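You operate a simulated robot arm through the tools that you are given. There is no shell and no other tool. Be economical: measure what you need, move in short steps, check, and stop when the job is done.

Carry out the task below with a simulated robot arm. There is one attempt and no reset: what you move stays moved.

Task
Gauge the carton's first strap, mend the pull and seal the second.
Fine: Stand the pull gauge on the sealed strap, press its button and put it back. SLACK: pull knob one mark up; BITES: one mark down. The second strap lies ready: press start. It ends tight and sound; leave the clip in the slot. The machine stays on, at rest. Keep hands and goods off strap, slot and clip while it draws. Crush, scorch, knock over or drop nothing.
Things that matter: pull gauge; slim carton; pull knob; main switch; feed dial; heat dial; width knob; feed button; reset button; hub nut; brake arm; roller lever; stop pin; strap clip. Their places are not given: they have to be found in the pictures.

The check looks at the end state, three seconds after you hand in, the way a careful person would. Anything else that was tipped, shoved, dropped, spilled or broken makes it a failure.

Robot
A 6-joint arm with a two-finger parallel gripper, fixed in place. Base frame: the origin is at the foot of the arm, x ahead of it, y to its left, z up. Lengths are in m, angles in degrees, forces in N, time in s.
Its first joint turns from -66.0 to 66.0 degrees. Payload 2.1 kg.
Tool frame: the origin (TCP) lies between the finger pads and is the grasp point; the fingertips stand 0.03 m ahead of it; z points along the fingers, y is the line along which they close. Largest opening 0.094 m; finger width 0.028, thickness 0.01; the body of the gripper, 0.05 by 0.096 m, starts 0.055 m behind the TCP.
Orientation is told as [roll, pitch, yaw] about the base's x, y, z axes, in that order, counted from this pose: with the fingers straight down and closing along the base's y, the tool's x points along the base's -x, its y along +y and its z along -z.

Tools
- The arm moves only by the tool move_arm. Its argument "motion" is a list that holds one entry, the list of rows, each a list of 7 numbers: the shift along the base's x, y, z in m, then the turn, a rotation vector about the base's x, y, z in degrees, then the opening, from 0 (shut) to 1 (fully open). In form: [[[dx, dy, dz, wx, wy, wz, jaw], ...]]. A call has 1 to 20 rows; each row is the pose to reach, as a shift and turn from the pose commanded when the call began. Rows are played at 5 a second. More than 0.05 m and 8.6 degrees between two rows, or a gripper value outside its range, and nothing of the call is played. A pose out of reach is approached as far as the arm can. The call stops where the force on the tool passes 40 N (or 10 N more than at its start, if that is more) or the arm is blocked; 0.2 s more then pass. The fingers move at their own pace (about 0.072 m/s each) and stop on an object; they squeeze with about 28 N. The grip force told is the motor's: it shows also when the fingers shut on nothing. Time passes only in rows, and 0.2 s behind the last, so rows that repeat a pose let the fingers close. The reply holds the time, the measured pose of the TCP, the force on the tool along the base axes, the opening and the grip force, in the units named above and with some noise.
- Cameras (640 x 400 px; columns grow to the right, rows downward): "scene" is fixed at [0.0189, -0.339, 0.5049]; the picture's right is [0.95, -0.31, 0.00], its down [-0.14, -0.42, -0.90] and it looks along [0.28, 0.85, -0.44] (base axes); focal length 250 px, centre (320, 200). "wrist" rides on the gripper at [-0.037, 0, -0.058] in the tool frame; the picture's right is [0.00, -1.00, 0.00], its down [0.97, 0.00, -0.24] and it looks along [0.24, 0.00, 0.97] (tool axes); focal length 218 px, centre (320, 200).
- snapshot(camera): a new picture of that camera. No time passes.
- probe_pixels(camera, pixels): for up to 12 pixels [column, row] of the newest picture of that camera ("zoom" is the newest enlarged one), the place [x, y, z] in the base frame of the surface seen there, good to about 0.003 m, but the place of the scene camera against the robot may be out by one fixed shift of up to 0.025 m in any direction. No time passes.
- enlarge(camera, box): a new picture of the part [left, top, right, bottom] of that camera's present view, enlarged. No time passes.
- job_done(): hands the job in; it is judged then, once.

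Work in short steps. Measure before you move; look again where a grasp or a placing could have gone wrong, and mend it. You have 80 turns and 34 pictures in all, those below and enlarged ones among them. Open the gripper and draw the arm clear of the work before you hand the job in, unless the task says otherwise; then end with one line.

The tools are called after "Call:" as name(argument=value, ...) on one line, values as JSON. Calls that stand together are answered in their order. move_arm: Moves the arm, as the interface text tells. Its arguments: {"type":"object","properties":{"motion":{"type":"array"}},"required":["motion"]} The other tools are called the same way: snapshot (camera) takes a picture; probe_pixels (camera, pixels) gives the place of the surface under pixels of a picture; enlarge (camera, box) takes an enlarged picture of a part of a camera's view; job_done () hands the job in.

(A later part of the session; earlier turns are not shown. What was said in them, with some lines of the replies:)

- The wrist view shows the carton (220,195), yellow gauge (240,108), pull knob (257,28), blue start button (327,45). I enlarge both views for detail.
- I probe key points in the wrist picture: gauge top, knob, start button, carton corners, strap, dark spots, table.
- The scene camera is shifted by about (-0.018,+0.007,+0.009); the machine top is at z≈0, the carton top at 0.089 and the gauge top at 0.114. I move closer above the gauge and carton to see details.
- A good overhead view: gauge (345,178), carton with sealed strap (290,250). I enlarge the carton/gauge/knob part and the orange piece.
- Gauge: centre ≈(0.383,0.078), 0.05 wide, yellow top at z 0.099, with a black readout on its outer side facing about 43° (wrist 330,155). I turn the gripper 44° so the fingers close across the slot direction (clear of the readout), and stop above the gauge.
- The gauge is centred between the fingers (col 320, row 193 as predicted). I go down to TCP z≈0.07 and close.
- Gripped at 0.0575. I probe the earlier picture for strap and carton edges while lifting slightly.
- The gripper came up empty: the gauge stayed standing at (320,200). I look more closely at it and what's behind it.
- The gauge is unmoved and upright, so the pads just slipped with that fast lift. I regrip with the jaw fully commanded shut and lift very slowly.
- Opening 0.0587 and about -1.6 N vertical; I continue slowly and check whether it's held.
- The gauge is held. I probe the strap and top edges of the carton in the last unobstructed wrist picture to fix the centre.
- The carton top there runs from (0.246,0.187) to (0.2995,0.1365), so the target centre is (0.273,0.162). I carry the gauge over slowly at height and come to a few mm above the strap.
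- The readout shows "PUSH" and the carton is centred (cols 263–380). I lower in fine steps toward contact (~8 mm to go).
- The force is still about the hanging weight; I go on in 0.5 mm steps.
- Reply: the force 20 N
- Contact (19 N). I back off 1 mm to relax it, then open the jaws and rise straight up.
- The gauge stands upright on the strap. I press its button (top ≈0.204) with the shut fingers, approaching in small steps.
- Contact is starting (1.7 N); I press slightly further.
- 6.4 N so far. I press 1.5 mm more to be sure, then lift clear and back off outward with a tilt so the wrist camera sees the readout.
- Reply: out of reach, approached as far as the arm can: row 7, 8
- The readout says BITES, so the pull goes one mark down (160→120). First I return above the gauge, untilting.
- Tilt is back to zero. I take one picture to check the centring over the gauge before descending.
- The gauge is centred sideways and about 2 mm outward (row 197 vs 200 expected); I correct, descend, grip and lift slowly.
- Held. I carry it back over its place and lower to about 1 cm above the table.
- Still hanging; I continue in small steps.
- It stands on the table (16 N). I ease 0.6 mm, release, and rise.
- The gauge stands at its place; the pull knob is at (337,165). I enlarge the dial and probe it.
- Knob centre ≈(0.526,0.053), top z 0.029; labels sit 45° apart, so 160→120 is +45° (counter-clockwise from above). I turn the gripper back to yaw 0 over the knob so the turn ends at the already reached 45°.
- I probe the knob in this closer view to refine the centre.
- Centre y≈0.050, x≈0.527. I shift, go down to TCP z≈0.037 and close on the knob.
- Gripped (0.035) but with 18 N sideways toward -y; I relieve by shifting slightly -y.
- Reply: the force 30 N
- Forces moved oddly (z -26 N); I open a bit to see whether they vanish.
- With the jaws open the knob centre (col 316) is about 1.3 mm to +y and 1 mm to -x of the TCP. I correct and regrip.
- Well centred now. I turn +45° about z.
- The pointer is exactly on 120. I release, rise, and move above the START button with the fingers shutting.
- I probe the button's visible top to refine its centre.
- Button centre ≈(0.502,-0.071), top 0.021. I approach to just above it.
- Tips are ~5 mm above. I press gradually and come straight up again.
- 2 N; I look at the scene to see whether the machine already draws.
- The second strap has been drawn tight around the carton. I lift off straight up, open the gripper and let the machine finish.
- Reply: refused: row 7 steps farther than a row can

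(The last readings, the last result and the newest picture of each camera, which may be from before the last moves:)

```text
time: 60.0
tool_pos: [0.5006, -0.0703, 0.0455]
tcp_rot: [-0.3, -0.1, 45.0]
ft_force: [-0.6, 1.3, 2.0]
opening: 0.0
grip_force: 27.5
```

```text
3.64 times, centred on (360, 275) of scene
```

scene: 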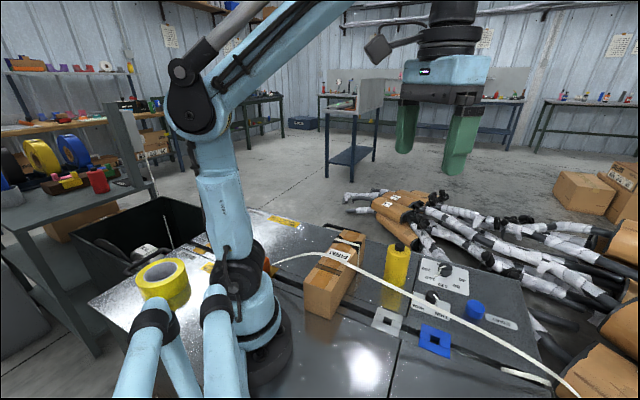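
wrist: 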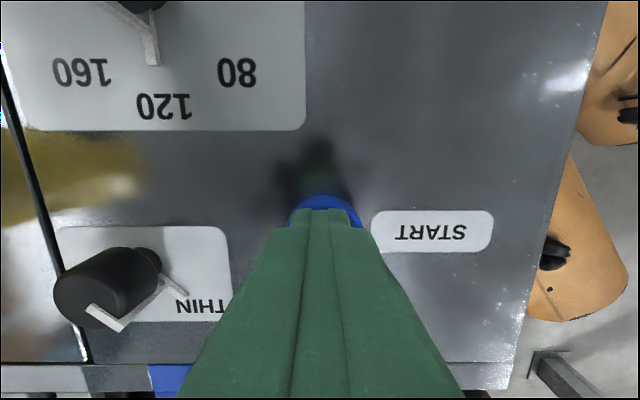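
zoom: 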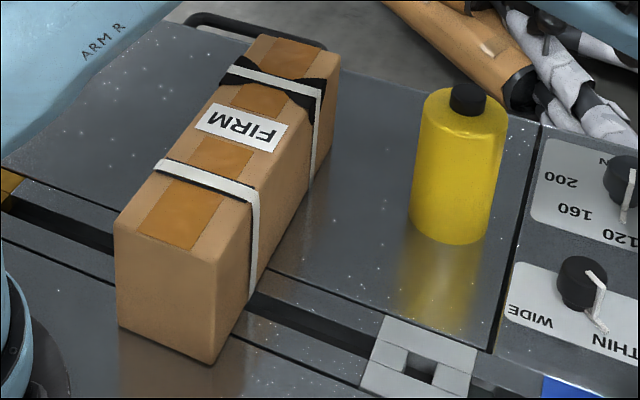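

The second strap lies clean with no bites. The lift was refused for one over-long step; I repeat with shorter steps.

Call:
move_arm(motion=[[[0, 0, 0.01, 0, 0, 0, 0], [0, 0, 0.04, 0, 0, 0, 0], [0, 0, 0.08, 0, 0, 0, 0], [0, 0, 0.12, 0, 0, 0, 0.5], [0, 0, 0.16, 0, 0, 0, 1], [0, 0.015, 0.19, 0, 0, 0, 1], [-0.015, 0.035, 0.215, 0, 0, 0, 1], [-0.03, 0.055, 0.24, 0, 0, 0, 1], [-0.045, 0.075, 0.26, 0, 0, 0, 1], [-0.06, 0.09, 0.28, 0, 0, 0, 1], [-0.06, 0.09, 0.28, 0, 0, 0, 1], [-0.06, 0.09, 0.28, 0, 0, 0, 1], [-0.06, 0.09, 0.28, 0, 0, 0, 1], [-0.06, 0.09, 0.28, 0, 0, 0, 1], [-0.06, 0.09, 0.28, 0, 0, 0, 1]]])

Call:
snapshot(camera="wrist")

Call:
enlarge(camera="scene", box=[240, 200, 560, 400])

```text
time: 63.2
tool_pos: [0.4401, 0.0215, 0.3253]
tcp_rot: [-0.3, 0.0, 45.0]
ft_force: [-0.1, -0.3, 0.0]
opening: 0.0938
grip_force: 0.0
```

```text
7 pictures are left
```

wrist: 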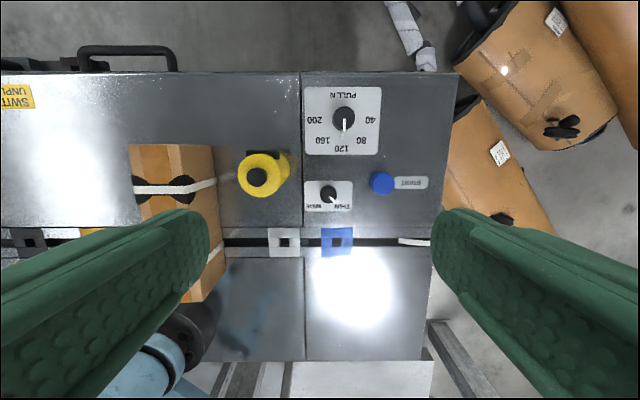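

```text
2.00 times, centred on (400, 300) of scene
```

zoom: 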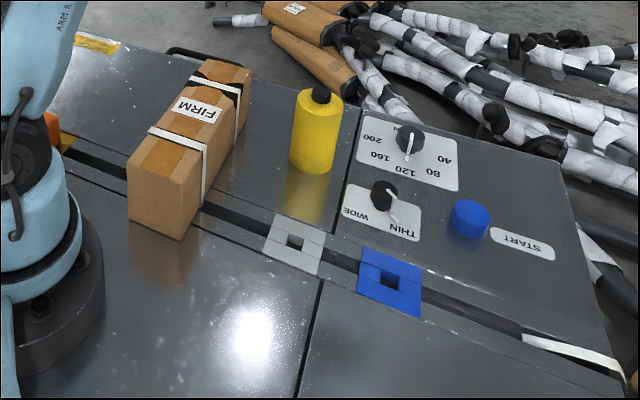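

The second strap is sealed clean, the knob reads 120, the gauge is back, nothing has been tipped and the arm is clear with the gripper open. I hand in.

Call:
job_done()

```text
The job is handed in.
```

The gauge read BITES on the first strap, so I set the pull knob one mark down (160 to 120) and put the gauge back. The second strap is drawn and sealed with no visible bite marks, though I did not gauge it, and the job is handed in.
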